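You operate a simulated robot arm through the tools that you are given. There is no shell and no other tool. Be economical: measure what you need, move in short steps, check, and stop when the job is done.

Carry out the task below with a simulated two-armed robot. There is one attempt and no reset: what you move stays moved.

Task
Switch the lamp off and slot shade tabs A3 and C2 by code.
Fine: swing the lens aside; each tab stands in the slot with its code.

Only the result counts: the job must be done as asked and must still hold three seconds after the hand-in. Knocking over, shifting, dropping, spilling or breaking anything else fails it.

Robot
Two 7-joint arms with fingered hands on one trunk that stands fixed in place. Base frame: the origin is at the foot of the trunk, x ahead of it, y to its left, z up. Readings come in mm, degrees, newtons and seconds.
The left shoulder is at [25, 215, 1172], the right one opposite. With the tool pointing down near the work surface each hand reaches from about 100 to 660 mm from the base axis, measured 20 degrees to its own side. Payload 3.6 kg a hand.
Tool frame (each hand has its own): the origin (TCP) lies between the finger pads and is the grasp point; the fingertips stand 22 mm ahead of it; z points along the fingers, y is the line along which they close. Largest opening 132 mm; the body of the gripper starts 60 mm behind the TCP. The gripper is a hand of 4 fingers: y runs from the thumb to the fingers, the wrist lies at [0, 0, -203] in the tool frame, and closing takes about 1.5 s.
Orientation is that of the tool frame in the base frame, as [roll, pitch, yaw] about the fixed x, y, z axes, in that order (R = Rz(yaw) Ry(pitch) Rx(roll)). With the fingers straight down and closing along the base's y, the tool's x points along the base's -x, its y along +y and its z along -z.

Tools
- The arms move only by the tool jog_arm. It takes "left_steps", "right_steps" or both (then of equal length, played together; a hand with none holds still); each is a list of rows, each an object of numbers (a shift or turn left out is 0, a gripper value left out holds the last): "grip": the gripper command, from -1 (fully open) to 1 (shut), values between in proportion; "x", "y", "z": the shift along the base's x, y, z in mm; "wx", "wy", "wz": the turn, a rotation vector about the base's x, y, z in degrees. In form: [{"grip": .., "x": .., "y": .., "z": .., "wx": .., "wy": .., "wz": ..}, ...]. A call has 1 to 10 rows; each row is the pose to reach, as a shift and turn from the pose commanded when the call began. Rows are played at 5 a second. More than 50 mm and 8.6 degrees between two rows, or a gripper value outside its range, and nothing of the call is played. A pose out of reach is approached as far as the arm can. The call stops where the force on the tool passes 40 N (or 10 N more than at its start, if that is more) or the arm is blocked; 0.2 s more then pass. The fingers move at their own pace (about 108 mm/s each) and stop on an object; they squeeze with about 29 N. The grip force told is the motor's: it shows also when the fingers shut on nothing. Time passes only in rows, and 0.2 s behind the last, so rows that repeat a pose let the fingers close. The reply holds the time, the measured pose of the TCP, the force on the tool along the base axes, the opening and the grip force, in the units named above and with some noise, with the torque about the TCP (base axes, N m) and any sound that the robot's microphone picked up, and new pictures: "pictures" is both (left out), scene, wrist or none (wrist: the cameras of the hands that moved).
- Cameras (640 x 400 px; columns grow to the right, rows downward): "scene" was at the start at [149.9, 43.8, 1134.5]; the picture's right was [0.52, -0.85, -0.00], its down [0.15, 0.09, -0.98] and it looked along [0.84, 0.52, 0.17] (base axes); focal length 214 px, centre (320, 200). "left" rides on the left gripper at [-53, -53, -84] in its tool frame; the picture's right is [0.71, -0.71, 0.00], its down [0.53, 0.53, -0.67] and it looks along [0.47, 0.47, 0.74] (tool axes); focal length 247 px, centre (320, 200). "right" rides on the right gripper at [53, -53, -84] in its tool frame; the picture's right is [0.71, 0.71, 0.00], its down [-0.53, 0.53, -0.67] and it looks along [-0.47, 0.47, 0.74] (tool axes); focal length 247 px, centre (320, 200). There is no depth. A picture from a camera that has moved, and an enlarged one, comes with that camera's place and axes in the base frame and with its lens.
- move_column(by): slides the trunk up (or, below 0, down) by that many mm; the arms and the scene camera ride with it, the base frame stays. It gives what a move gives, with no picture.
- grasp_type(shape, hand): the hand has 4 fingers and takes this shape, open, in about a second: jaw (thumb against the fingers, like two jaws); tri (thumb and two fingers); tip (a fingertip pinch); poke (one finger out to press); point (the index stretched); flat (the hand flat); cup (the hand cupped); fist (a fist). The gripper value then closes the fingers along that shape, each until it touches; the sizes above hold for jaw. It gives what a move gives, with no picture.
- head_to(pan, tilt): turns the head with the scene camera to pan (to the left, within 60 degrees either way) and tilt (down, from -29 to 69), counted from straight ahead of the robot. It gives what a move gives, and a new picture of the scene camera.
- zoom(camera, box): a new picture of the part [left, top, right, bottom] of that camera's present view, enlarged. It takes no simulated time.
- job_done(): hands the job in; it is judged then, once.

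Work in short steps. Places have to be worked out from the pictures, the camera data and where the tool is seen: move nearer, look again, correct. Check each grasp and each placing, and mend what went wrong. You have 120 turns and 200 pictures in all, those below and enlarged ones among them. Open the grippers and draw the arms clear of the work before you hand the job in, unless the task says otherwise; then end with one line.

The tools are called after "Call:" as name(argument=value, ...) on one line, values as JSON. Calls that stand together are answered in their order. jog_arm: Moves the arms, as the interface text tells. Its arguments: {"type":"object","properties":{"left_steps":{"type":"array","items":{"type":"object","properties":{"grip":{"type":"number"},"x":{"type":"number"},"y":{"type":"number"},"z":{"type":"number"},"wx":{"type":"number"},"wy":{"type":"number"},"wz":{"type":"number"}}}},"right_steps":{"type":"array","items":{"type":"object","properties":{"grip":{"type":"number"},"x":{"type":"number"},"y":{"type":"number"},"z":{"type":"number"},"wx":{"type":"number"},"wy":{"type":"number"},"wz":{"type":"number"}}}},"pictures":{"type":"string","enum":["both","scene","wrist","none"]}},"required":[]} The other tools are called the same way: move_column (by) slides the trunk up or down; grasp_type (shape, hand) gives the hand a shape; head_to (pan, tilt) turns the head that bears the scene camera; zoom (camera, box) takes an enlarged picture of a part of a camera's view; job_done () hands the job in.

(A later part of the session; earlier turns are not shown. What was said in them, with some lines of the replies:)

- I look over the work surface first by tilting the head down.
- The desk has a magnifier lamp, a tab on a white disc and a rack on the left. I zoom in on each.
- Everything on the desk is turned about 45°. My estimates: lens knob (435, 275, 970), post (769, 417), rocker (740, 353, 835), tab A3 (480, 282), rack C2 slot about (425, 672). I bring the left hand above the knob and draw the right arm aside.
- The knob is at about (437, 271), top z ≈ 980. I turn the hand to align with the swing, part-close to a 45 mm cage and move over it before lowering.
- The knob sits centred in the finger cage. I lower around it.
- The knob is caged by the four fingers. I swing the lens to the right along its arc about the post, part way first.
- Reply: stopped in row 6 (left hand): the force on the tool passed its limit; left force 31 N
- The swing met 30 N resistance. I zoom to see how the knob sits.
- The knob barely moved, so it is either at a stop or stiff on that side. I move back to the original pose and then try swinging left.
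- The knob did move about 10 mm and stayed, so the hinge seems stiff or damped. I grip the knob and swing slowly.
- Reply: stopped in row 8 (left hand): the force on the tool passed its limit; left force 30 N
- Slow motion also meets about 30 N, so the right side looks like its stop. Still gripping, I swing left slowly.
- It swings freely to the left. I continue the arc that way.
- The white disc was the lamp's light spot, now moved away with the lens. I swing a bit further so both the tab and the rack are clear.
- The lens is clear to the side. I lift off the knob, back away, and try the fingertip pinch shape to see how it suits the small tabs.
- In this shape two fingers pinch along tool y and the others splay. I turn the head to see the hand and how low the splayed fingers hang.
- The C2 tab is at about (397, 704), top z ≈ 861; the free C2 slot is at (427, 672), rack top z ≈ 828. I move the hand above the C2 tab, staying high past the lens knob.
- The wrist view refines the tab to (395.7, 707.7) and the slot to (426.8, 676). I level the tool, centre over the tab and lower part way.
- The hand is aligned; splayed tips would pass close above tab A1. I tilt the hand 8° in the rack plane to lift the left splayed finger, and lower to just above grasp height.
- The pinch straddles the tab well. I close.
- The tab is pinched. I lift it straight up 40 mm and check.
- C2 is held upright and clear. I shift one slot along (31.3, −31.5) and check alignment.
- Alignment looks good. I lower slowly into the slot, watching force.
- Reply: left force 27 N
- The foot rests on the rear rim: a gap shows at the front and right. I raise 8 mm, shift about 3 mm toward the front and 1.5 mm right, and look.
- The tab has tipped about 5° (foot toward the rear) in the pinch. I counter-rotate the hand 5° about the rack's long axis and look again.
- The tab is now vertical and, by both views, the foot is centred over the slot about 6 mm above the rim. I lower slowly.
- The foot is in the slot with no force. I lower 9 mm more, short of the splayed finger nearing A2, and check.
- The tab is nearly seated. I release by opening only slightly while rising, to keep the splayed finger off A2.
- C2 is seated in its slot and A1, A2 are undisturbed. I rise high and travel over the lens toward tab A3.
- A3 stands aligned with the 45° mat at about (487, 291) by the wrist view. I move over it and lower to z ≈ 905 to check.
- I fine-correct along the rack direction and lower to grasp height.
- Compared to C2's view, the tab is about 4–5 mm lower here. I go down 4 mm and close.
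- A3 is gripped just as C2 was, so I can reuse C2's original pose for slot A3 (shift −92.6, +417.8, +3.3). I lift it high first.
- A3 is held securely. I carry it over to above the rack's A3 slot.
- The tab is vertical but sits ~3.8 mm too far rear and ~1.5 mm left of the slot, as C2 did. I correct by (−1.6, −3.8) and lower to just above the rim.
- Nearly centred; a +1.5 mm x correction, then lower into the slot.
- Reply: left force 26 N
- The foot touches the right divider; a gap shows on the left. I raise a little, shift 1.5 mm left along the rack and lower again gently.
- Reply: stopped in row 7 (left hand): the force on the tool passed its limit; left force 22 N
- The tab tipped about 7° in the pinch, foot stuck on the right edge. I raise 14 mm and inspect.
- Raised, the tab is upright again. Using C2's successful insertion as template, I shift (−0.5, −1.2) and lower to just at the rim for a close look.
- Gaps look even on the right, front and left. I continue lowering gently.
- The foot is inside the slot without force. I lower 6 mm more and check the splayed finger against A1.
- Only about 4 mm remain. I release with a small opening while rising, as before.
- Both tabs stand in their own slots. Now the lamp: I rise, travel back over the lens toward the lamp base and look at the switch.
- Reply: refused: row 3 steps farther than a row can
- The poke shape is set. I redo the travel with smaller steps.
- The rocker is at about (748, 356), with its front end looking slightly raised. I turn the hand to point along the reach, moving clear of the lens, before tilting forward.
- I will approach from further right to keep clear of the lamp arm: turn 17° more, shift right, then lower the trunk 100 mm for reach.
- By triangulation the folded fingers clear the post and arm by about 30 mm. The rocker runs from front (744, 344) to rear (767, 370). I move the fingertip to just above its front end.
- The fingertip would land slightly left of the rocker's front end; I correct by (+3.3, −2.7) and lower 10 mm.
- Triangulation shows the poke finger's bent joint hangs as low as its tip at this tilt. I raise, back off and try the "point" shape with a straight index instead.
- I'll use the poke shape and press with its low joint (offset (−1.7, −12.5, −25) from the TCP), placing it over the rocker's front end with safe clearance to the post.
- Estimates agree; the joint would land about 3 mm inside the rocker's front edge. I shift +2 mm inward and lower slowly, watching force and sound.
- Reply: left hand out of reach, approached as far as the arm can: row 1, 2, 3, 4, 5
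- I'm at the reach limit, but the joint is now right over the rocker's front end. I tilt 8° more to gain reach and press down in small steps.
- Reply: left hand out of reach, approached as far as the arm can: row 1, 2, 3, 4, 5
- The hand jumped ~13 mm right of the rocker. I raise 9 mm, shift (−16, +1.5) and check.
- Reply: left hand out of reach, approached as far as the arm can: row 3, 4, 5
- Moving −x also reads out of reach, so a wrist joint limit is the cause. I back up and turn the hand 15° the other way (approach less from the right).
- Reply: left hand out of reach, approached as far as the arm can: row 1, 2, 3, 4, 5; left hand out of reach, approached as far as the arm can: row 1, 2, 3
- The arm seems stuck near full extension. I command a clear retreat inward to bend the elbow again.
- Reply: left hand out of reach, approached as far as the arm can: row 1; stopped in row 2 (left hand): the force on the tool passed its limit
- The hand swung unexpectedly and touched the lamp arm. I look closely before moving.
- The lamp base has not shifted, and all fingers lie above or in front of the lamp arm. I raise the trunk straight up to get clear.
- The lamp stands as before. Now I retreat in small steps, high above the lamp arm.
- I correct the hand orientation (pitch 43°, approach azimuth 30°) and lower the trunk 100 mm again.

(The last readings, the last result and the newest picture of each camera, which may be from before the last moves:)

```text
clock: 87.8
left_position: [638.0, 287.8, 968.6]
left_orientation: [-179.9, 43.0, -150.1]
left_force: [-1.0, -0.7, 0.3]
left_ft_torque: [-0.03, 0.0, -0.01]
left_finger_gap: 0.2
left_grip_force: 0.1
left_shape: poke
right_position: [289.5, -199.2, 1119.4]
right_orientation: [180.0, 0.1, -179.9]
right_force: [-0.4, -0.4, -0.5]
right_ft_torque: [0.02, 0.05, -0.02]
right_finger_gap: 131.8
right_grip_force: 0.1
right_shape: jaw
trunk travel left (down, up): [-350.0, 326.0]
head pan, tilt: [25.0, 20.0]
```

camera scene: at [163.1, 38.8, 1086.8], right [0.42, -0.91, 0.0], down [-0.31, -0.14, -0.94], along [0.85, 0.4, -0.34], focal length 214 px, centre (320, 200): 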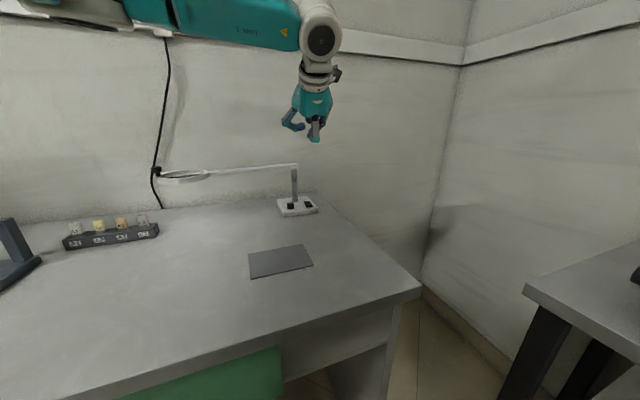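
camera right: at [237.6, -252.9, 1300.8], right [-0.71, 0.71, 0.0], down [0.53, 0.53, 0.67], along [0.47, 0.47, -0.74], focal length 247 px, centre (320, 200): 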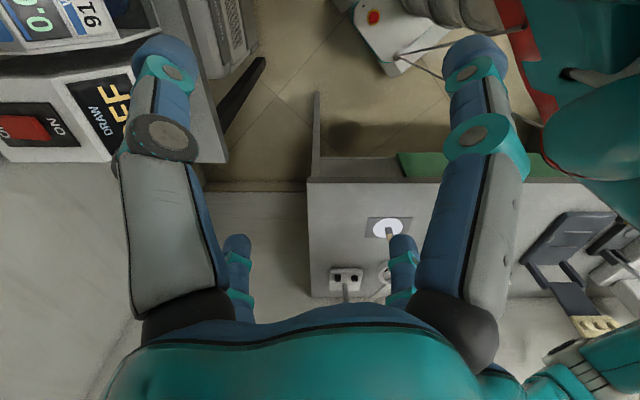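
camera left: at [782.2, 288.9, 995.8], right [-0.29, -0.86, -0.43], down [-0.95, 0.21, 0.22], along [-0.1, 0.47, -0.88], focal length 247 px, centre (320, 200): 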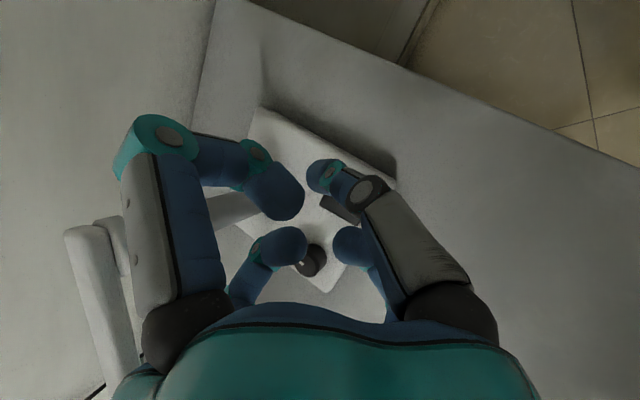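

I approach again: shift so the joint comes over the rocker's front end, stopping ~18 mm above it.

Call:
jog_arm(left_steps=[{"x": 25, "y": 15, "z": -15}, {"x": 50, "y": 30, "z": -32}, {"x": 75, "y": 46, "z": -50}, {"x": 95, "y": 60, "z": -66}, {"x": 110.7, "y": 71.8, "z": -82}, {"x": 110.7, "y": 71.8, "z": -82}], pictures="wrist")

Call:
zoom(camera="scene", box=[272, 130, 352, 190])

Call:
zoom(camera="left", box=[230, 110, 430, 260])

```text
clock: 89.2
left_position: [749.9, 359.0, 885.8]
left_orientation: [-179.8, 42.9, -150.1]
left_force: [0.5, -0.4, -0.5]
left_ft_torque: [0.02, 0.0, 0.02]
left_finger_gap: 0.2
left_grip_force: 0.0
left_shape: poke
right_position: [288.8, -198.8, 1119.9]
right_orientation: [-180.0, -0.1, -179.9]
right_force: [0.5, 0.6, 0.0]
right_ft_torque: [-0.02, -0.02, -0.02]
right_finger_gap: 131.9
right_grip_force: 0.1
right_shape: jaw
trunk travel left (down, up): [-350.0, 326.0]
head pan, tilt: [25.0, 20.0]
camera left: at [760.6, 306.2, 983.6], right [-0.1, -0.87, -0.48], down [-0.99, 0.04, 0.13], along [-0.09, 0.49, -0.87], focal length 247 px, centre (320, 200)
```

left: 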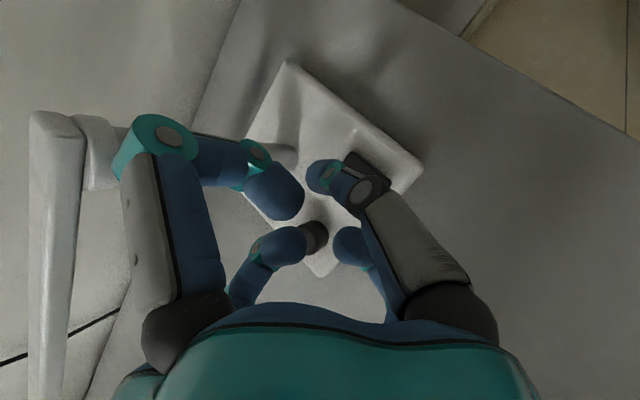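

```text
6.67 times, centred on (312, 160) of scene
camera zoom: at [164.0, 39.0, 984.0], right [0.42, -0.91, 0.0], down [-0.31, -0.14, -0.94], along [0.85, 0.4, -0.34], focal length 1430 px, centre (373, 467)
```

zoom: 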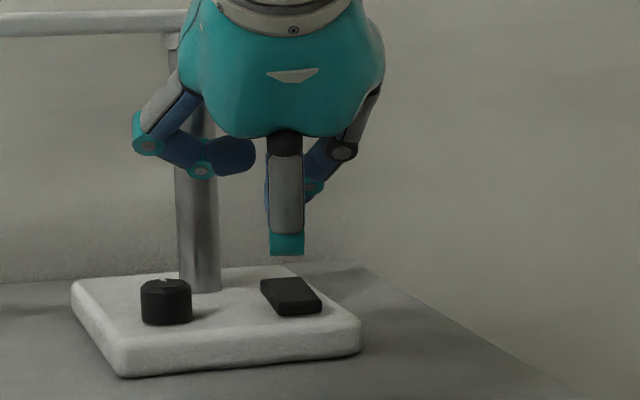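

```text
2.67 times, centred on (330, 185) of left
camera zoom: at [760.6, 306.2, 983.6], right [-0.1, -0.87, -0.48], down [-0.99, 0.04, 0.13], along [-0.09, 0.49, -0.87], focal length 659 px, centre (293, 240)
```

zoom: 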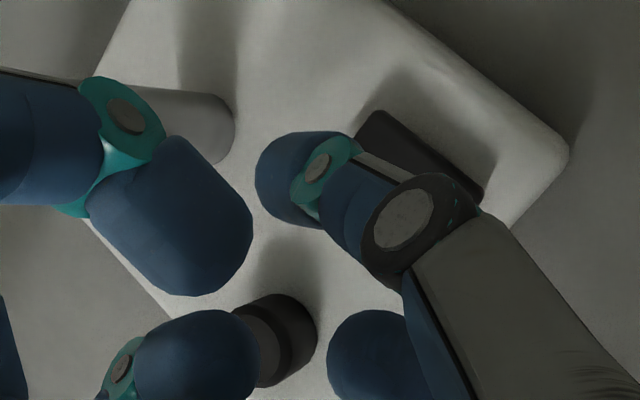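

In reach now. Both views say the joint should go about 3.5 mm in −y; I correct and press down in small steps.

Call:
jog_arm(left_steps=[{"x": 0.6, "y": -3.5}, {"x": 0.6, "y": -3.5, "z": -5}, {"x": 0.6, "y": -3.5, "z": -10}, {"x": 0.6, "y": -3.5, "z": -13}, {"x": 0.6, "y": -3.5, "z": -16}, {"x": 0.6, "y": -3.5, "z": -19}, {"x": 0.6, "y": -3.5, "z": -19}], pictures="none")

Call:
zoom(camera="scene", box=[280, 145, 344, 190])

Call:
zoom(camera="left", box=[230, 110, 430, 260])

```text
clock: 90.8
left_position: [750.7, 356.1, 866.8]
left_orientation: [-179.8, 42.8, -150.1]
left_force: [-0.6, 0.6, -0.5]
left_ft_torque: [0.0, 0.03, 0.01]
left_finger_gap: 0.0
left_grip_force: 0.2
left_shape: poke
right_position: [288.8, -199.0, 1118.9]
right_orientation: [179.9, -0.1, -179.9]
right_force: [-0.4, -0.1, 0.0]
right_ft_torque: [-0.02, 0.02, 0.0]
right_finger_gap: 132.1
right_grip_force: 0.0
right_shape: jaw
trunk travel left (down, up): [-350.0, 326.0]
head pan, tilt: [25.0, 20.0]
```

```text
8.89 times, centred on (312, 168) of scene
camera zoom: at [164.2, 39.0, 984.0], right [0.42, -0.91, 0.0], down [-0.31, -0.14, -0.94], along [0.85, 0.4, -0.34], focal length 1906 px, centre (391, 489)
```

zoom: 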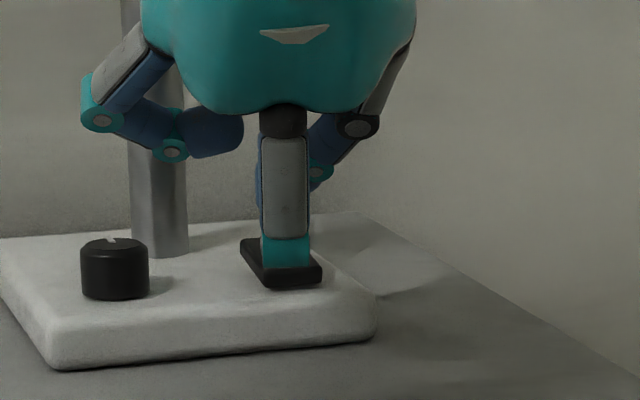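

```text
2.67 times, centred on (330, 185) of left
camera zoom: at [759.7, 302.5, 964.6], right [-0.1, -0.87, -0.48], down [-0.99, 0.04, 0.13], along [-0.1, 0.49, -0.87], focal length 659 px, centre (293, 240)
```

zoom: 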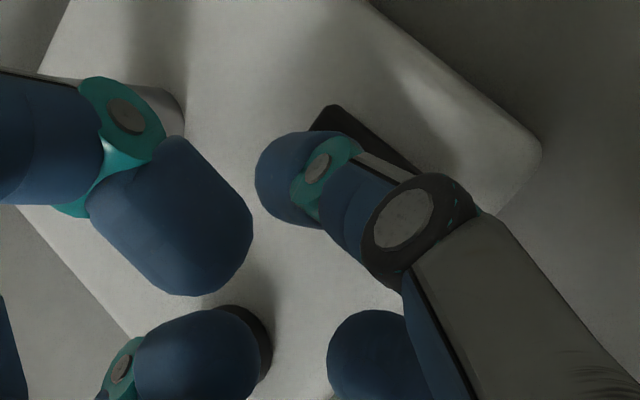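

The joint is right over the rocker's front end. I continue down in 2 mm steps.

Call:
jog_arm(left_steps=[{"z": -2}, {"z": -4}, {"z": -6}, {"z": -8}, {"z": -8}], pictures="none")

Call:
zoom(camera="scene", box=[280, 145, 344, 190])

```text
clock: 92.0
left_position: [750.0, 356.0, 859.2]
left_orientation: [-179.7, 42.8, -150.1]
left_force: [-0.1, -0.7, 0.3]
left_ft_torque: [0.03, -0.02, 0.0]
left_finger_gap: 0.1
left_grip_force: 0.0
left_shape: poke
right_position: [289.0, -199.2, 1119.2]
right_orientation: [-180.0, -0.1, -180.0]
right_force: [-1.0, 0.1, -1.3]
right_ft_torque: [-0.02, 0.01, -0.03]
right_finger_gap: 132.0
right_grip_force: 0.0
right_shape: jaw
trunk travel left (down, up): [-350.0, 326.0]
head pan, tilt: [25.0, 20.0]
```

```text
8.89 times, centred on (312, 168) of scene
camera zoom: at [164.2, 39.0, 984.0], right [0.42, -0.91, 0.0], down [-0.31, -0.14, -0.94], along [0.85, 0.4, -0.34], focal length 1906 px, centre (391, 489)
```

zoom: 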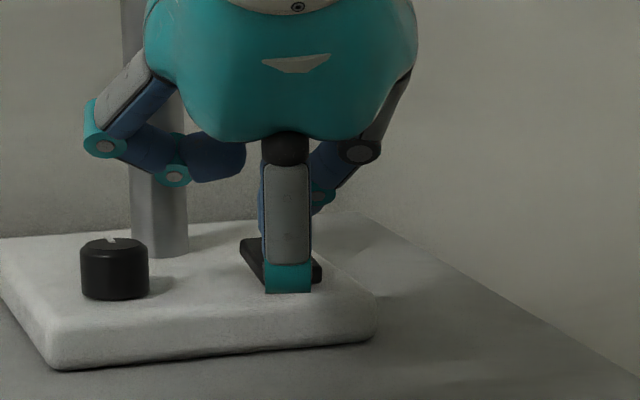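

No force is felt, and triangulation gives a rocker top nearer z ≈ 824. I raise a bit to see whether the rocker has changed.

Call:
jog_arm(left_steps=[{"z": 10}, {"z": 25}, {"x": -15, "y": -25, "z": 30}, {"x": -15, "y": -25, "z": 30}], pictures="none")

Call:
zoom(camera="scene", box=[296, 165, 328, 187])

Call:
zoom(camera="left", box=[240, 40, 440, 190])

```text
clock: 93.0
left_position: [733.5, 329.3, 888.0]
left_orientation: [-179.8, 42.8, -150.1]
left_force: [0.8, 0.5, -0.5]
left_ft_torque: [-0.02, 0.0, -0.02]
left_finger_gap: 0.1
left_grip_force: 0.1
left_shape: poke
right_position: [289.8, -198.9, 1119.4]
right_orientation: [180.0, -0.1, -180.0]
right_force: [0.4, 0.1, -0.5]
right_ft_torque: [0.01, 0.0, 0.01]
right_finger_gap: 131.9
right_grip_force: 0.0
right_shape: jaw
trunk travel left (down, up): [-350.0, 326.0]
head pan, tilt: [25.0, 20.0]
```

```text
16.00 times, centred on (312, 176) of scene
camera zoom: at [164.3, 39.0, 983.9], right [0.42, -0.91, 0.0], down [-0.31, -0.14, -0.94], along [0.85, 0.4, -0.34], focal length 3432 px, centre (448, 584)
```

zoom: 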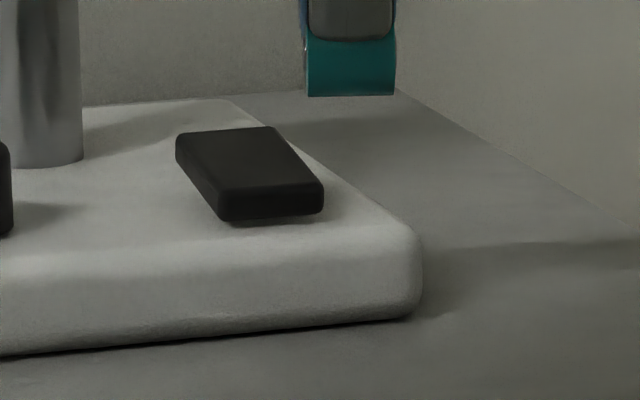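

```text
2.67 times, centred on (340, 115) of left
camera zoom: at [744.0, 276.0, 986.1], right [-0.1, -0.87, -0.48], down [-0.99, 0.04, 0.13], along [-0.1, 0.49, -0.87], focal length 659 px, centre (267, 427)
```

zoom: 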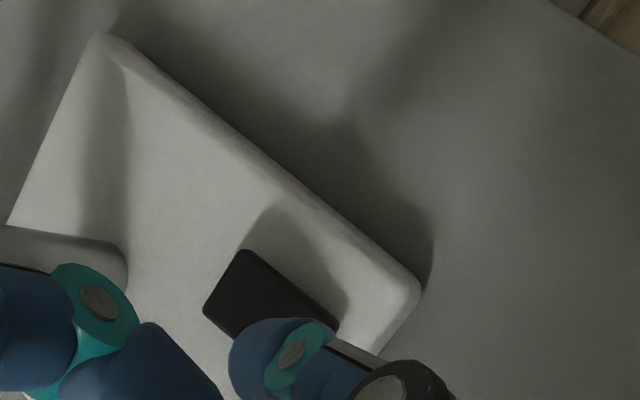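

The rocker's front end is visibly raised and unpressed. I now understand the thumb tip (on the tool axis) is the presser, and the low joint belongs to another finger that hangs in front of the base. I reduce the tilt to 36° and bring the tip over the rocker's front (749, 351).

Call:
jog_arm(left_steps=[{"wx": -1.8, "wy": 3}, {"wx": -3.5, "wy": 6.1}, {"x": 4.8, "y": 8, "z": -5, "wx": -3.5, "wy": 6.1}, {"x": 4.8, "y": 15.9, "z": -16, "wx": -3.5, "wy": 6.1}, {"x": 4.8, "y": 15.9, "z": -16, "wx": -3.5, "wy": 6.1}], pictures="none")

Call:
zoom(camera="scene", box=[280, 145, 344, 190])

Call:
zoom(camera="left", box=[240, 80, 400, 200])

```text
clock: 94.2
left_position: [738.8, 345.9, 872.8]
left_orientation: [-179.8, 35.8, -150.2]
left_force: [-0.3, 0.0, 0.2]
left_ft_torque: [0.03, 0.01, 0.0]
left_finger_gap: 0.2
left_grip_force: 0.1
left_shape: poke
right_position: [288.6, -199.5, 1118.8]
right_orientation: [-180.0, -0.1, -179.9]
right_force: [0.6, 0.3, 0.8]
right_ft_torque: [0.01, 0.01, 0.02]
right_finger_gap: 131.9
right_grip_force: 0.0
right_shape: jaw
trunk travel left (down, up): [-350.0, 326.0]
head pan, tilt: [25.0, 20.0]
```

```text
8.89 times, centred on (312, 168) of scene
camera zoom: at [164.2, 38.9, 984.0], right [0.42, -0.91, 0.0], down [-0.31, -0.14, -0.94], along [0.85, 0.4, -0.34], focal length 1906 px, centre (391, 489)
```

zoom: 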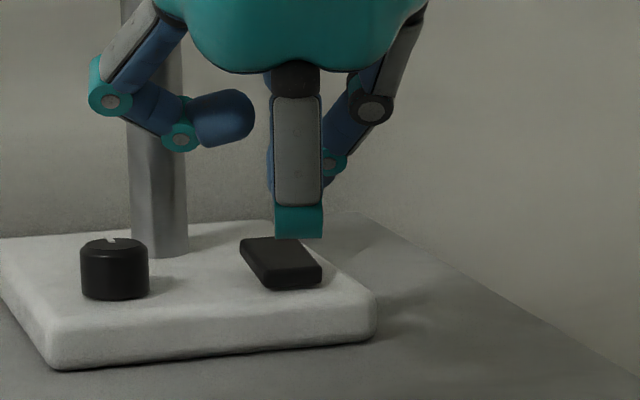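

```text
3.33 times, centred on (320, 140) of left
camera zoom: at [760.0, 298.3, 971.0], right [-0.15, -0.9, -0.41], down [-0.97, 0.05, 0.23], along [-0.19, 0.43, -0.88], focal length 823 px, centre (320, 400)
```

zoom: 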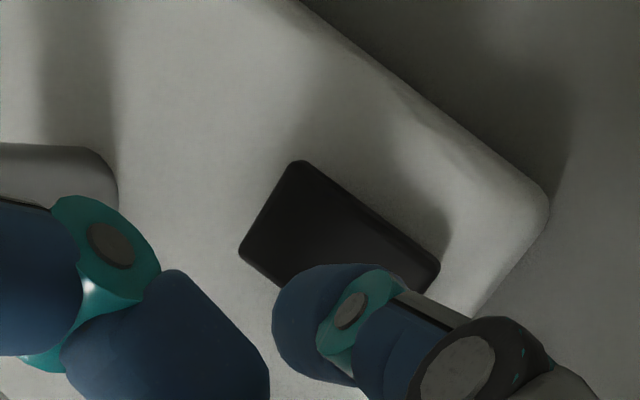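

The tip would land ~3 mm off; I correct (+0.9, −2.8) and lower stepwise toward contact.

Call:
jog_arm(left_steps=[{"x": 0.9, "y": -2.8}, {"x": 0.9, "y": -2.8, "z": -5}, {"x": 0.9, "y": -2.8, "z": -10}, {"x": 0.9, "y": -2.8, "z": -14}, {"x": 0.9, "y": -2.8, "z": -17}, {"x": 0.9, "y": -2.8, "z": -20}, {"x": 0.9, "y": -2.8, "z": -20}], pictures="none")

Call:
zoom(camera="scene", box=[280, 145, 344, 190])

Call:
zoom(camera="left", box=[240, 80, 400, 200])

```text
clock: 95.8
left_position: [738.3, 343.8, 853.6]
left_orientation: [-179.7, 35.9, -150.0]
left_force: [0.1, 0.0, 0.2]
left_ft_torque: [0.0, 0.03, 0.02]
left_finger_gap: 0.0
left_grip_force: 0.1
left_shape: poke
right_position: [289.0, -200.2, 1118.7]
right_orientation: [-180.0, -0.1, -179.8]
right_force: [-0.9, -0.2, 0.1]
right_ft_torque: [0.0, 0.03, 0.0]
right_finger_gap: 131.8
right_grip_force: 0.0
right_shape: jaw
trunk travel left (down, up): [-350.0, 326.0]
head pan, tilt: [25.0, 20.0]
```

```text
8.89 times, centred on (312, 168) of scene
camera zoom: at [164.2, 39.0, 984.0], right [0.42, -0.91, 0.0], down [-0.31, -0.14, -0.94], along [0.85, 0.4, -0.34], focal length 1906 px, centre (391, 489)
```

zoom: 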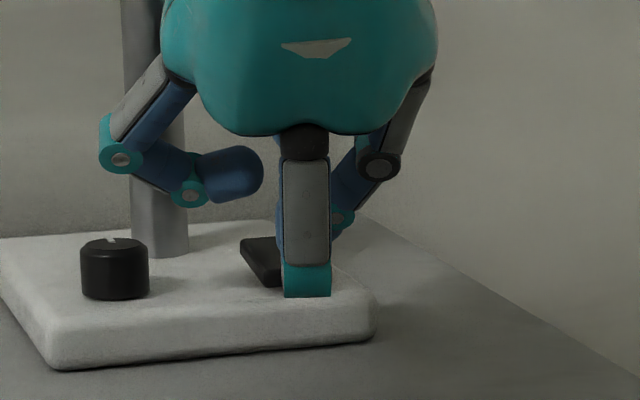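

```text
3.33 times, centred on (320, 140) of left
camera zoom: at [760.6, 295.9, 952.2], right [-0.15, -0.9, -0.41], down [-0.97, 0.05, 0.23], along [-0.19, 0.43, -0.88], focal length 823 px, centre (320, 400)
```

zoom: 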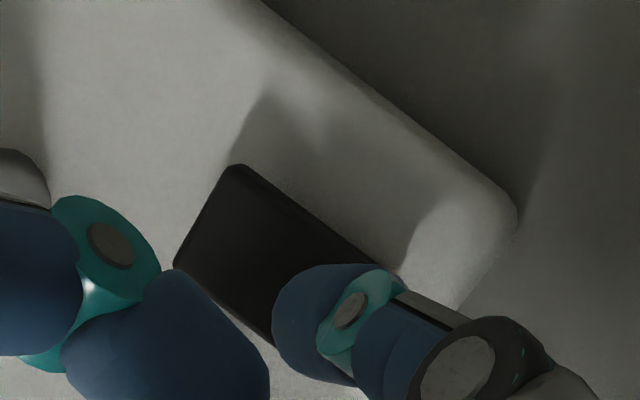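

Tip is just above the rocker's front end. I press on in 2 mm steps.

Call:
jog_arm(left_steps=[{"z": -2}, {"z": -4}, {"z": -6}, {"z": -8}, {"z": -8}], pictures="none")

Call:
zoom(camera="left", box=[240, 80, 400, 200])

Call:
zoom(camera="scene", box=[280, 145, 344, 190])

```text
clock: 97.0
left_position: [740.1, 344.3, 849.2]
left_orientation: [-179.6, 36.1, -150.0]
left_force: [2.6, 2.0, 13.5]
left_ft_torque: [0.12, -0.17, 0.04]
left_finger_gap: 0.0
left_grip_force: 0.0
left_shape: poke
right_position: [288.7, -199.5, 1119.4]
right_orientation: [-180.0, 0.0, 180.0]
right_force: [0.4, 0.3, 0.0]
right_ft_torque: [0.03, 0.04, 0.0]
right_finger_gap: 131.8
right_grip_force: 0.1
right_shape: jaw
trunk travel left (down, up): [-350.0, 326.0]
head pan, tilt: [25.0, 20.0]
```

```text
3.33 times, centred on (320, 140) of left
camera zoom: at [759.9, 295.4, 947.6], right [-0.14, -0.9, -0.41], down [-0.97, 0.05, 0.23], along [-0.18, 0.43, -0.88], focal length 823 px, centre (320, 400)
```

zoom: 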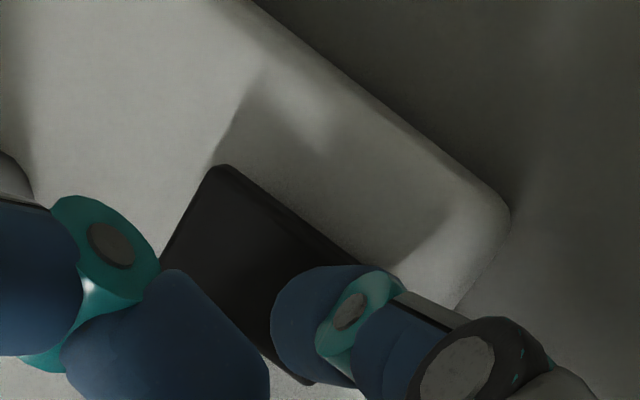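

```text
8.89 times, centred on (312, 168) of scene
camera zoom: at [163.0, 38.5, 984.4], right [0.42, -0.91, 0.0], down [-0.31, -0.14, -0.94], along [0.85, 0.4, -0.34], focal length 1906 px, centre (391, 489)
```

zoom: 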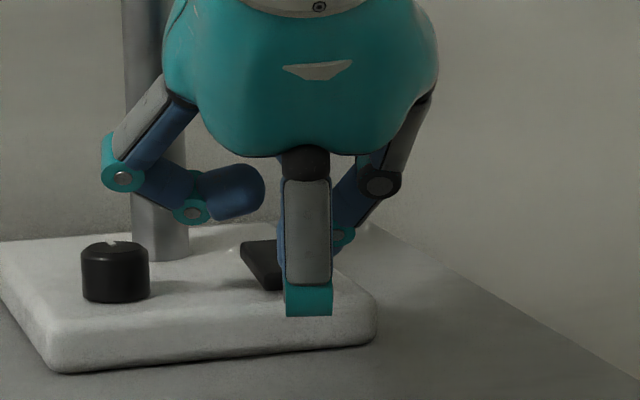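

Torque shows the tip contact at about (752, 353) on the rocker, with 13 N. No click reported yet; I push a little further.

Call:
jog_arm(left_steps=[{"z": -2}, {"z": -4}, {"z": -5}, {"z": -5}], pictures="none")

Call:
zoom(camera="scene", box=[280, 145, 344, 190])

```text
clock: 98.0
left_position: [740.2, 341.8, 847.9]
left_orientation: [-179.3, 36.4, -150.0]
left_force: [3.1, 0.3, 27.7]
left_ft_torque: [0.21, -0.26, -0.05]
left_finger_gap: 0.0
left_grip_force: 0.1
left_shape: poke
right_position: [286.0, -200.2, 1119.9]
right_orientation: [179.9, 0.1, 180.0]
right_force: [0.0, -0.1, -0.7]
right_ft_torque: [0.04, 0.02, 0.01]
right_finger_gap: 132.1
right_grip_force: 0.0
right_shape: jaw
trunk travel left (down, up): [-350.0, 326.0]
head pan, tilt: [25.0, 20.0]
```

```text
8.89 times, centred on (312, 168) of scene
camera zoom: at [161.6, 37.9, 984.6], right [0.42, -0.91, 0.0], down [-0.31, -0.14, -0.94], along [0.85, 0.4, -0.34], focal length 1906 px, centre (391, 489)
```

zoom: 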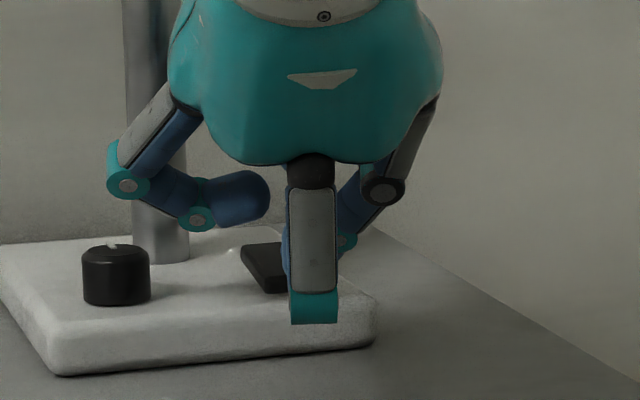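

Firm stop at 28 N. I lift off and look at the rocker.

Call:
jog_arm(left_steps=[{"z": 8}, {"z": 22}, {"x": -12, "y": -20, "z": 35}, {"x": -20, "y": -30, "z": 40}], pictures="none")

Call:
zoom(camera="scene", box=[296, 165, 328, 187])

Call:
zoom(camera="left", box=[240, 40, 440, 190])

```text
clock: 99.0
left_position: [718.7, 313.8, 880.1]
left_orientation: [-179.8, 35.7, -150.1]
left_force: [0.1, -0.9, -0.1]
left_ft_torque: [0.0, 0.0, 0.03]
left_finger_gap: 0.0
left_grip_force: 0.0
left_shape: poke
right_position: [289.9, -198.3, 1119.3]
right_orientation: [-180.0, -0.1, -179.9]
right_force: [-0.3, -0.5, -0.5]
right_ft_torque: [0.0, 0.02, -0.02]
right_finger_gap: 132.2
right_grip_force: 0.1
right_shape: jaw
trunk travel left (down, up): [-350.0, 326.0]
head pan, tilt: [25.0, 20.0]
```

```text
16.00 times, centred on (312, 176) of scene
camera zoom: at [164.1, 38.9, 983.9], right [0.42, -0.91, 0.0], down [-0.31, -0.14, -0.94], along [0.85, 0.4, -0.34], focal length 3432 px, centre (448, 584)
```

zoom: 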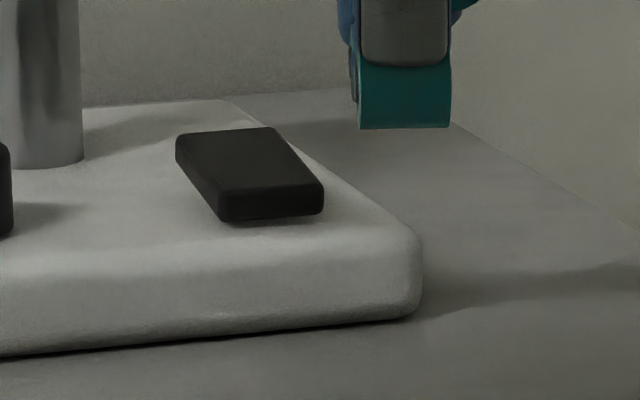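

```text
2.67 times, centred on (340, 115) of left
camera zoom: at [740.4, 265.2, 978.9], right [-0.15, -0.9, -0.41], down [-0.97, 0.05, 0.23], along [-0.19, 0.43, -0.88], focal length 659 px, centre (267, 427)
```

zoom: 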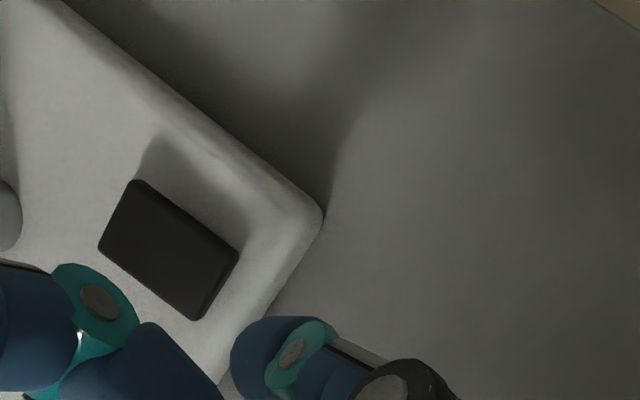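

The rocker looks much the same, so I check the lamp itself: earlier the ring's underside edge glowed white.

Call:
zoom(camera="scene", box=[120, 110, 220, 172])

Call:
zoom(camera="scene", box=[130, 110, 330, 200])

```text
6.40 times, centred on (170, 141) of scene
camera zoom: at [164.1, 38.9, 983.9], right [0.42, -0.91, 0.0], down [-0.31, -0.14, -0.94], along [0.85, 0.4, -0.34], focal length 1373 px, centre (1280, 578)
```

zoom: 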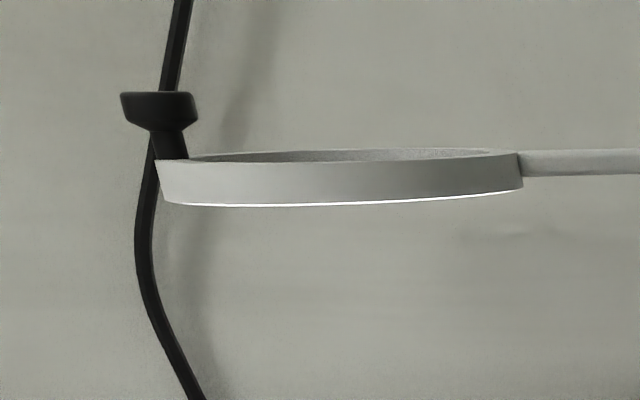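

```text
3.20 times, centred on (230, 155) of scene
camera zoom: at [164.1, 38.9, 983.9], right [0.42, -0.91, 0.0], down [-0.31, -0.14, -0.94], along [0.85, 0.4, -0.34], focal length 686 px, centre (608, 344)
```

zoom: 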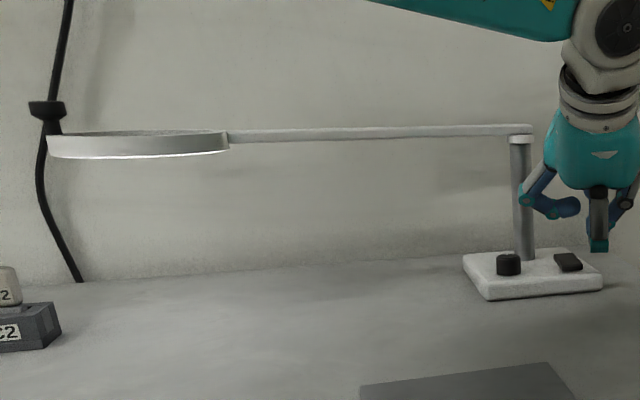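

The ring underside is still lit, so the lamp is still on. Corner heights show the rear end of the rocker is the raised one. I go above the rear end, tilt 39° for reach.

Call:
jog_arm(left_steps=[{"x": 8, "y": 10, "z": 0, "wx": 0.8, "wy": -1.5}, {"x": 16, "y": 20, "z": 0, "wx": 1.65, "wy": -2.9}, {"x": 24, "y": 32, "z": -2, "wx": 1.65, "wy": -2.9}, {"x": 30.8, "y": 42.2, "z": -4, "wx": 1.65, "wy": -2.9}, {"x": 30.8, "y": 42.2, "z": -4, "wx": 1.65, "wy": -2.9}], pictures="none")

Call:
zoom(camera="left", box=[240, 100, 400, 220])

Call:
zoom(camera="scene", box=[280, 145, 344, 190])

```text
clock: 100.2
left_position: [750.0, 356.3, 876.4]
left_orientation: [-179.8, 39.0, -150.2]
left_force: [-0.7, -0.6, 0.3]
left_ft_torque: [-0.03, 0.0, -0.02]
left_finger_gap: 0.0
left_grip_force: 0.1
left_shape: poke
right_position: [288.6, -199.2, 1119.6]
right_orientation: [180.0, -0.1, -180.0]
right_force: [0.2, 0.3, 0.3]
right_ft_torque: [-0.01, 0.0, -0.02]
right_finger_gap: 132.1
right_grip_force: 0.1
right_shape: jaw
trunk travel left (down, up): [-350.0, 326.0]
head pan, tilt: [25.0, 20.0]
```

```text
3.33 times, centred on (320, 160) of left
camera zoom: at [765.9, 306.2, 974.5], right [-0.12, -0.89, -0.44], down [-0.98, 0.05, 0.18], along [-0.14, 0.46, -0.88], focal length 823 px, centre (320, 333)
```

zoom: 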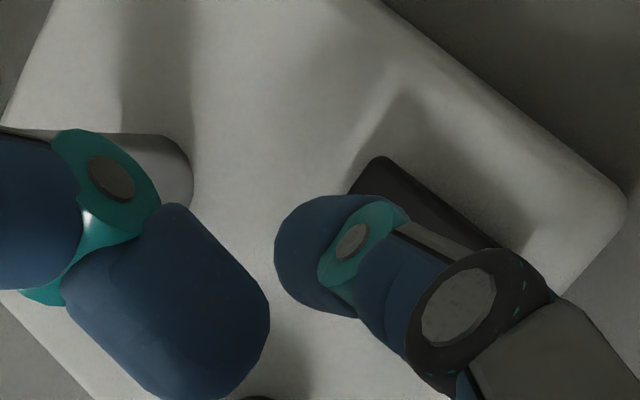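

```text
8.89 times, centred on (312, 168) of scene
camera zoom: at [164.1, 39.0, 984.0], right [0.42, -0.91, 0.0], down [-0.31, -0.14, -0.94], along [0.85, 0.4, -0.34], focal length 1906 px, centre (391, 489)
```

zoom: 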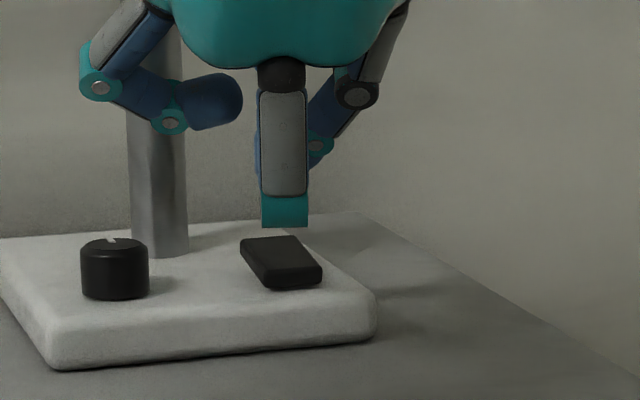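

Correction (+2, −3), then lower to contact at the rear end and press.

Call:
jog_arm(left_steps=[{"x": 2, "y": -3}, {"x": 2, "y": -3, "z": -5}, {"x": 2, "y": -3, "z": -10}, {"x": 2, "y": -3, "z": -14}, {"x": 2, "y": -3, "z": -17}, {"x": 2, "y": -3, "z": -20}, {"x": 2, "y": -3, "z": -20}], pictures="none")

Call:
zoom(camera="left", box=[240, 100, 400, 220])

Call:
zoom(camera="scene", box=[280, 145, 344, 190])

```text
clock: 101.8
left_position: [752.2, 353.1, 855.7]
left_orientation: [-179.8, 39.1, -150.0]
left_force: [0.1, 1.1, -0.1]
left_ft_torque: [0.01, 0.04, 0.0]
left_finger_gap: 0.1
left_grip_force: 0.0
left_shape: poke
right_position: [289.4, -198.2, 1119.2]
right_orientation: [180.0, -0.1, -179.9]
right_force: [0.1, 0.1, 1.1]
right_ft_torque: [0.01, 0.0, 0.01]
right_finger_gap: 131.9
right_grip_force: 0.0
right_shape: jaw
trunk travel left (down, up): [-350.0, 326.0]
head pan, tilt: [25.0, 20.0]
```

```text
3.33 times, centred on (320, 160) of left
camera zoom: at [768.8, 302.5, 953.6], right [-0.12, -0.89, -0.44], down [-0.98, 0.05, 0.19], along [-0.14, 0.46, -0.88], focal length 823 px, centre (320, 333)
```

zoom: 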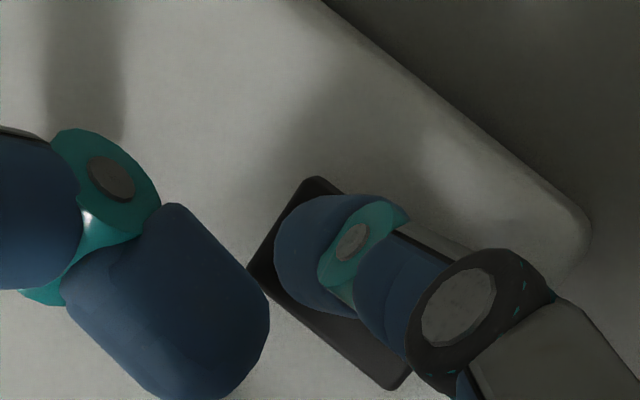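

```text
8.89 times, centred on (312, 168) of scene
camera zoom: at [164.2, 39.0, 984.0], right [0.42, -0.91, 0.0], down [-0.31, -0.14, -0.94], along [0.85, 0.4, -0.34], focal length 1906 px, centre (391, 489)
```

zoom: 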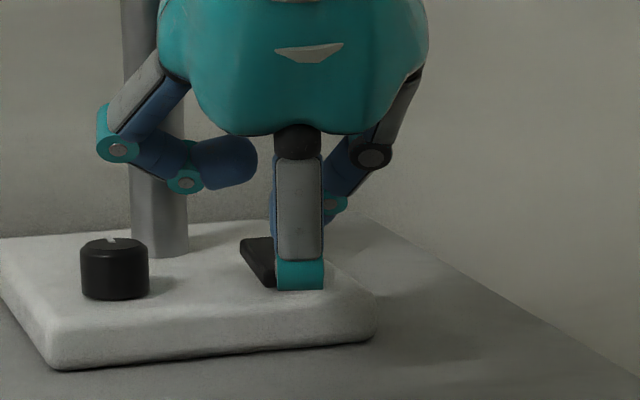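

The tip is over the rear third. I press in 2 mm steps.

Call:
jog_arm(left_steps=[{"z": -2}, {"z": -4}, {"z": -6}, {"z": -8}, {"z": -8}], pictures="none")

Call:
zoom(camera="scene", box=[120, 110, 220, 172])

Call:
zoom(camera="scene", box=[280, 145, 344, 190])

```text
clock: 103.0
left_position: [752.5, 352.5, 850.0]
left_orientation: [-179.7, 39.3, -150.0]
left_force: [3.9, 1.4, 8.8]
left_ft_torque: [0.08, -0.13, -0.03]
left_finger_gap: 0.2
left_grip_force: 0.1
left_shape: poke
right_position: [289.0, -199.7, 1119.6]
right_orientation: [180.0, 0.0, -179.9]
right_force: [-0.3, 0.2, 0.3]
right_ft_torque: [0.05, 0.02, -0.01]
right_finger_gap: 132.0
right_grip_force: 0.0
right_shape: jaw
trunk travel left (down, up): [-350.0, 326.0]
head pan, tilt: [25.0, 20.0]
```

```text
6.40 times, centred on (170, 141) of scene
camera zoom: at [163.7, 38.7, 984.2], right [0.42, -0.91, 0.0], down [-0.31, -0.14, -0.94], along [0.85, 0.4, -0.34], focal length 1373 px, centre (1280, 578)
```

zoom: 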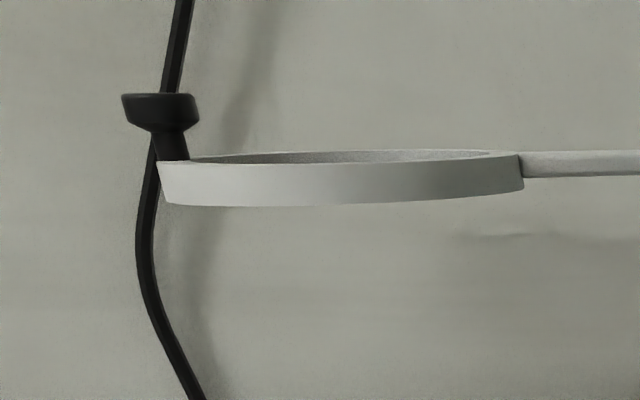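

```text
8.89 times, centred on (312, 168) of scene
camera zoom: at [163.7, 38.7, 984.2], right [0.42, -0.91, 0.0], down [-0.31, -0.14, -0.94], along [0.85, 0.4, -0.34], focal length 1906 px, centre (391, 489)
```

zoom: 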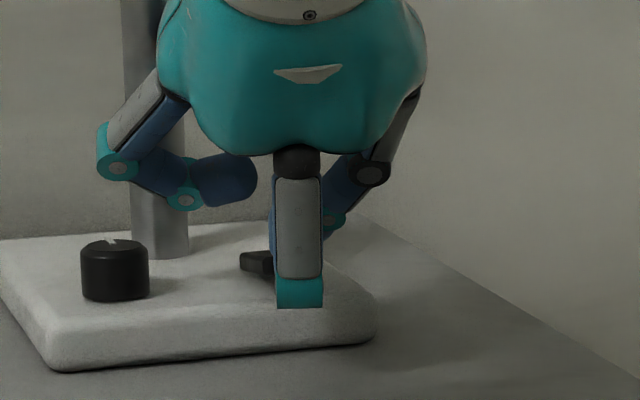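

The ring's glow is gone: the lamp is off. I lift straight up with the trunk-independent vertical move and retreat, keeping clear of the lamp.

Call:
jog_arm(left_steps=[{"z": 8}, {"x": -3, "y": -5, "z": 20}, {"x": -15, "y": -20, "z": 35}, {"x": -40, "y": -40, "z": 45}, {"x": -70, "y": -55, "z": 60}, {"x": -105, "y": -70, "z": 75}, {"x": -140, "y": -75, "z": 90}], pictures="none")

Call:
move_column(by=100)

Call:
jog_arm(left_steps=[{"x": -40, "wx": -4, "wy": 7}, {"x": -85, "wx": -8, "wy": 13.5}, {"x": -130, "wx": -12, "wy": 20}, {"x": -175, "wx": -15, "wy": 26}, {"x": -215, "wx": -18, "wy": 32}, {"x": -250, "wx": -19.5, "wy": 33.8}], pictures="scene")

```text
clock: 104.7
left_position: [611.6, 276.5, 938.9]
left_orientation: [-179.6, 39.3, -150.1]
left_force: [0.6, -0.7, 0.0]
left_ft_torque: [0.03, 0.05, 0.02]
left_finger_gap: 0.1
left_grip_force: 0.0
left_shape: poke
right_position: [290.0, -199.4, 1119.1]
right_orientation: [-180.0, 0.0, 180.0]
right_force: [0.3, 0.4, -0.3]
right_ft_torque: [0.02, -0.02, -0.03]
right_finger_gap: 131.9
right_grip_force: 0.1
right_shape: jaw
trunk travel left (down, up): [-350.0, 326.0]
head pan, tilt: [25.0, 20.0]
```

```text
clock: 106.0
left_position: [613.1, 278.2, 1039.3]
left_orientation: [-179.7, 39.1, -150.1]
left_force: [0.2, 1.0, -0.3]
left_ft_torque: [0.04, -0.01, -0.02]
left_finger_gap: 0.0
left_grip_force: 0.1
left_shape: poke
right_position: [290.3, -199.2, 1219.8]
right_orientation: [180.0, -0.1, -179.9]
right_force: [0.5, 0.3, -0.4]
right_ft_torque: [0.01, 0.0, -0.02]
right_finger_gap: 132.0
right_grip_force: 0.0
right_shape: jaw
trunk travel left (down, up): [-450.0, 226.0]
head pan, tilt: [25.0, 20.0]
```

```text
clock: 107.4
left_position: [359.8, 278.5, 1039.4]
left_orientation: [-179.6, 0.0, -150.1]
left_force: [0.1, 0.4, -0.2]
left_ft_torque: [-0.02, -0.04, -0.01]
left_finger_gap: 0.0
left_grip_force: 0.1
left_shape: poke
right_position: [288.7, -198.7, 1218.8]
right_orientation: [179.9, 0.0, -179.9]
right_force: [-0.3, -0.6, -0.1]
right_ft_torque: [-0.01, 0.0, 0.0]
right_finger_gap: 131.7
right_grip_force: 0.1
right_shape: jaw
trunk travel left (down, up): [-450.0, 226.0]
head pan, tilt: [25.0, 20.0]
camera scene: at [162.1, 39.1, 1087.0], right [0.42, -0.91, 0.0], down [-0.31, -0.14, -0.94], along [0.85, 0.4, -0.34], focal length 214 px, centre (320, 200)
```

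scene: 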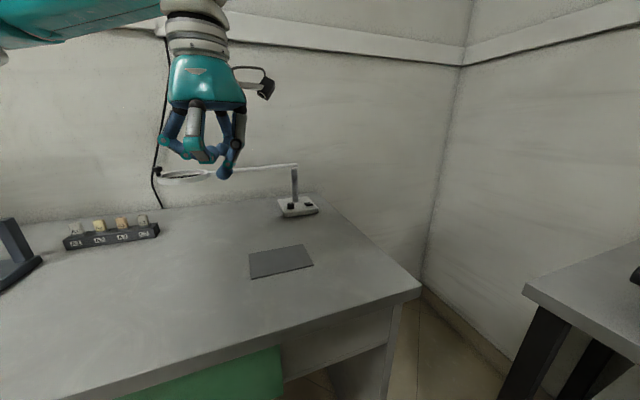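

Clear of the work. I open the hand and make a final check of the rocker, the rack and the base.

Call:
grasp_type(hand="left", shape="jaw")

Call:
zoom(camera="scene", box=[260, 185, 340, 235])

Call:
zoom(camera="scene", box=[55, 205, 175, 260])

```text
clock: 108.3
left_position: [362.9, 279.6, 1038.2]
left_orientation: [-179.8, 0.1, -150.1]
left_force: [0.0, 0.4, -0.3]
left_ft_torque: [0.0, -0.03, 0.02]
left_finger_gap: 132.0
left_grip_force: 0.2
left_shape: jaw
right_position: [288.4, -199.3, 1220.2]
right_orientation: [-180.0, -0.1, 180.0]
right_force: [0.2, -0.5, 0.4]
right_ft_torque: [-0.02, 0.02, 0.02]
right_finger_gap: 131.9
right_grip_force: 0.2
right_shape: jaw
trunk travel left (down, up): [-450.0, 226.0]
head pan, tilt: [25.0, 20.0]
```

```text
8.00 times, centred on (300, 210) of scene
camera zoom: at [162.6, 39.0, 1086.9], right [0.42, -0.91, 0.0], down [-0.31, -0.14, -0.94], along [0.85, 0.4, -0.34], focal length 1716 px, centre (480, 120)
```

zoom: 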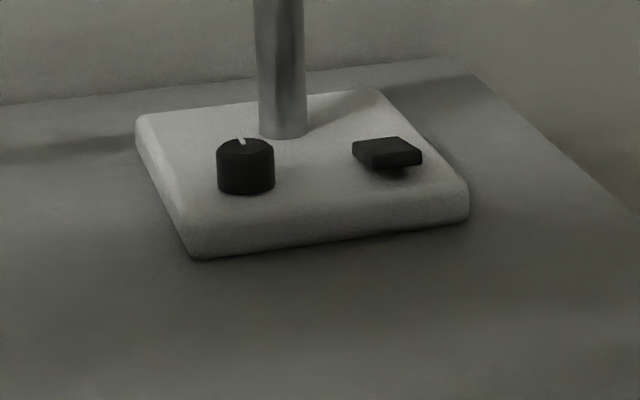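

```text
5.33 times, centred on (115, 232) of scene
camera zoom: at [162.6, 39.0, 1086.9], right [0.42, -0.91, 0.0], down [-0.31, -0.14, -0.94], along [0.85, 0.4, -0.34], focal length 1144 px, centre (1413, 27)
```

zoom: 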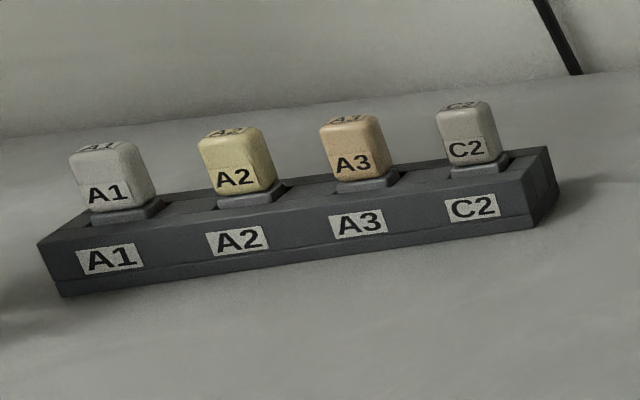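

The rocker has flipped, the lamp base is where it was within view accuracy, and all four tabs stand in their slots. I hand in.

Call:
job_done()

```text
The job is handed in.
```

The lamp is off (the ring's glow went out when I pressed the rocker), the lens is swung to the left, and tabs A3 and C2 stand in their own slots. The left hand touched the lamp arm once while I was reaching for the switch; it swung the lens slightly further left and the lamp base did not move. The job is handed in.
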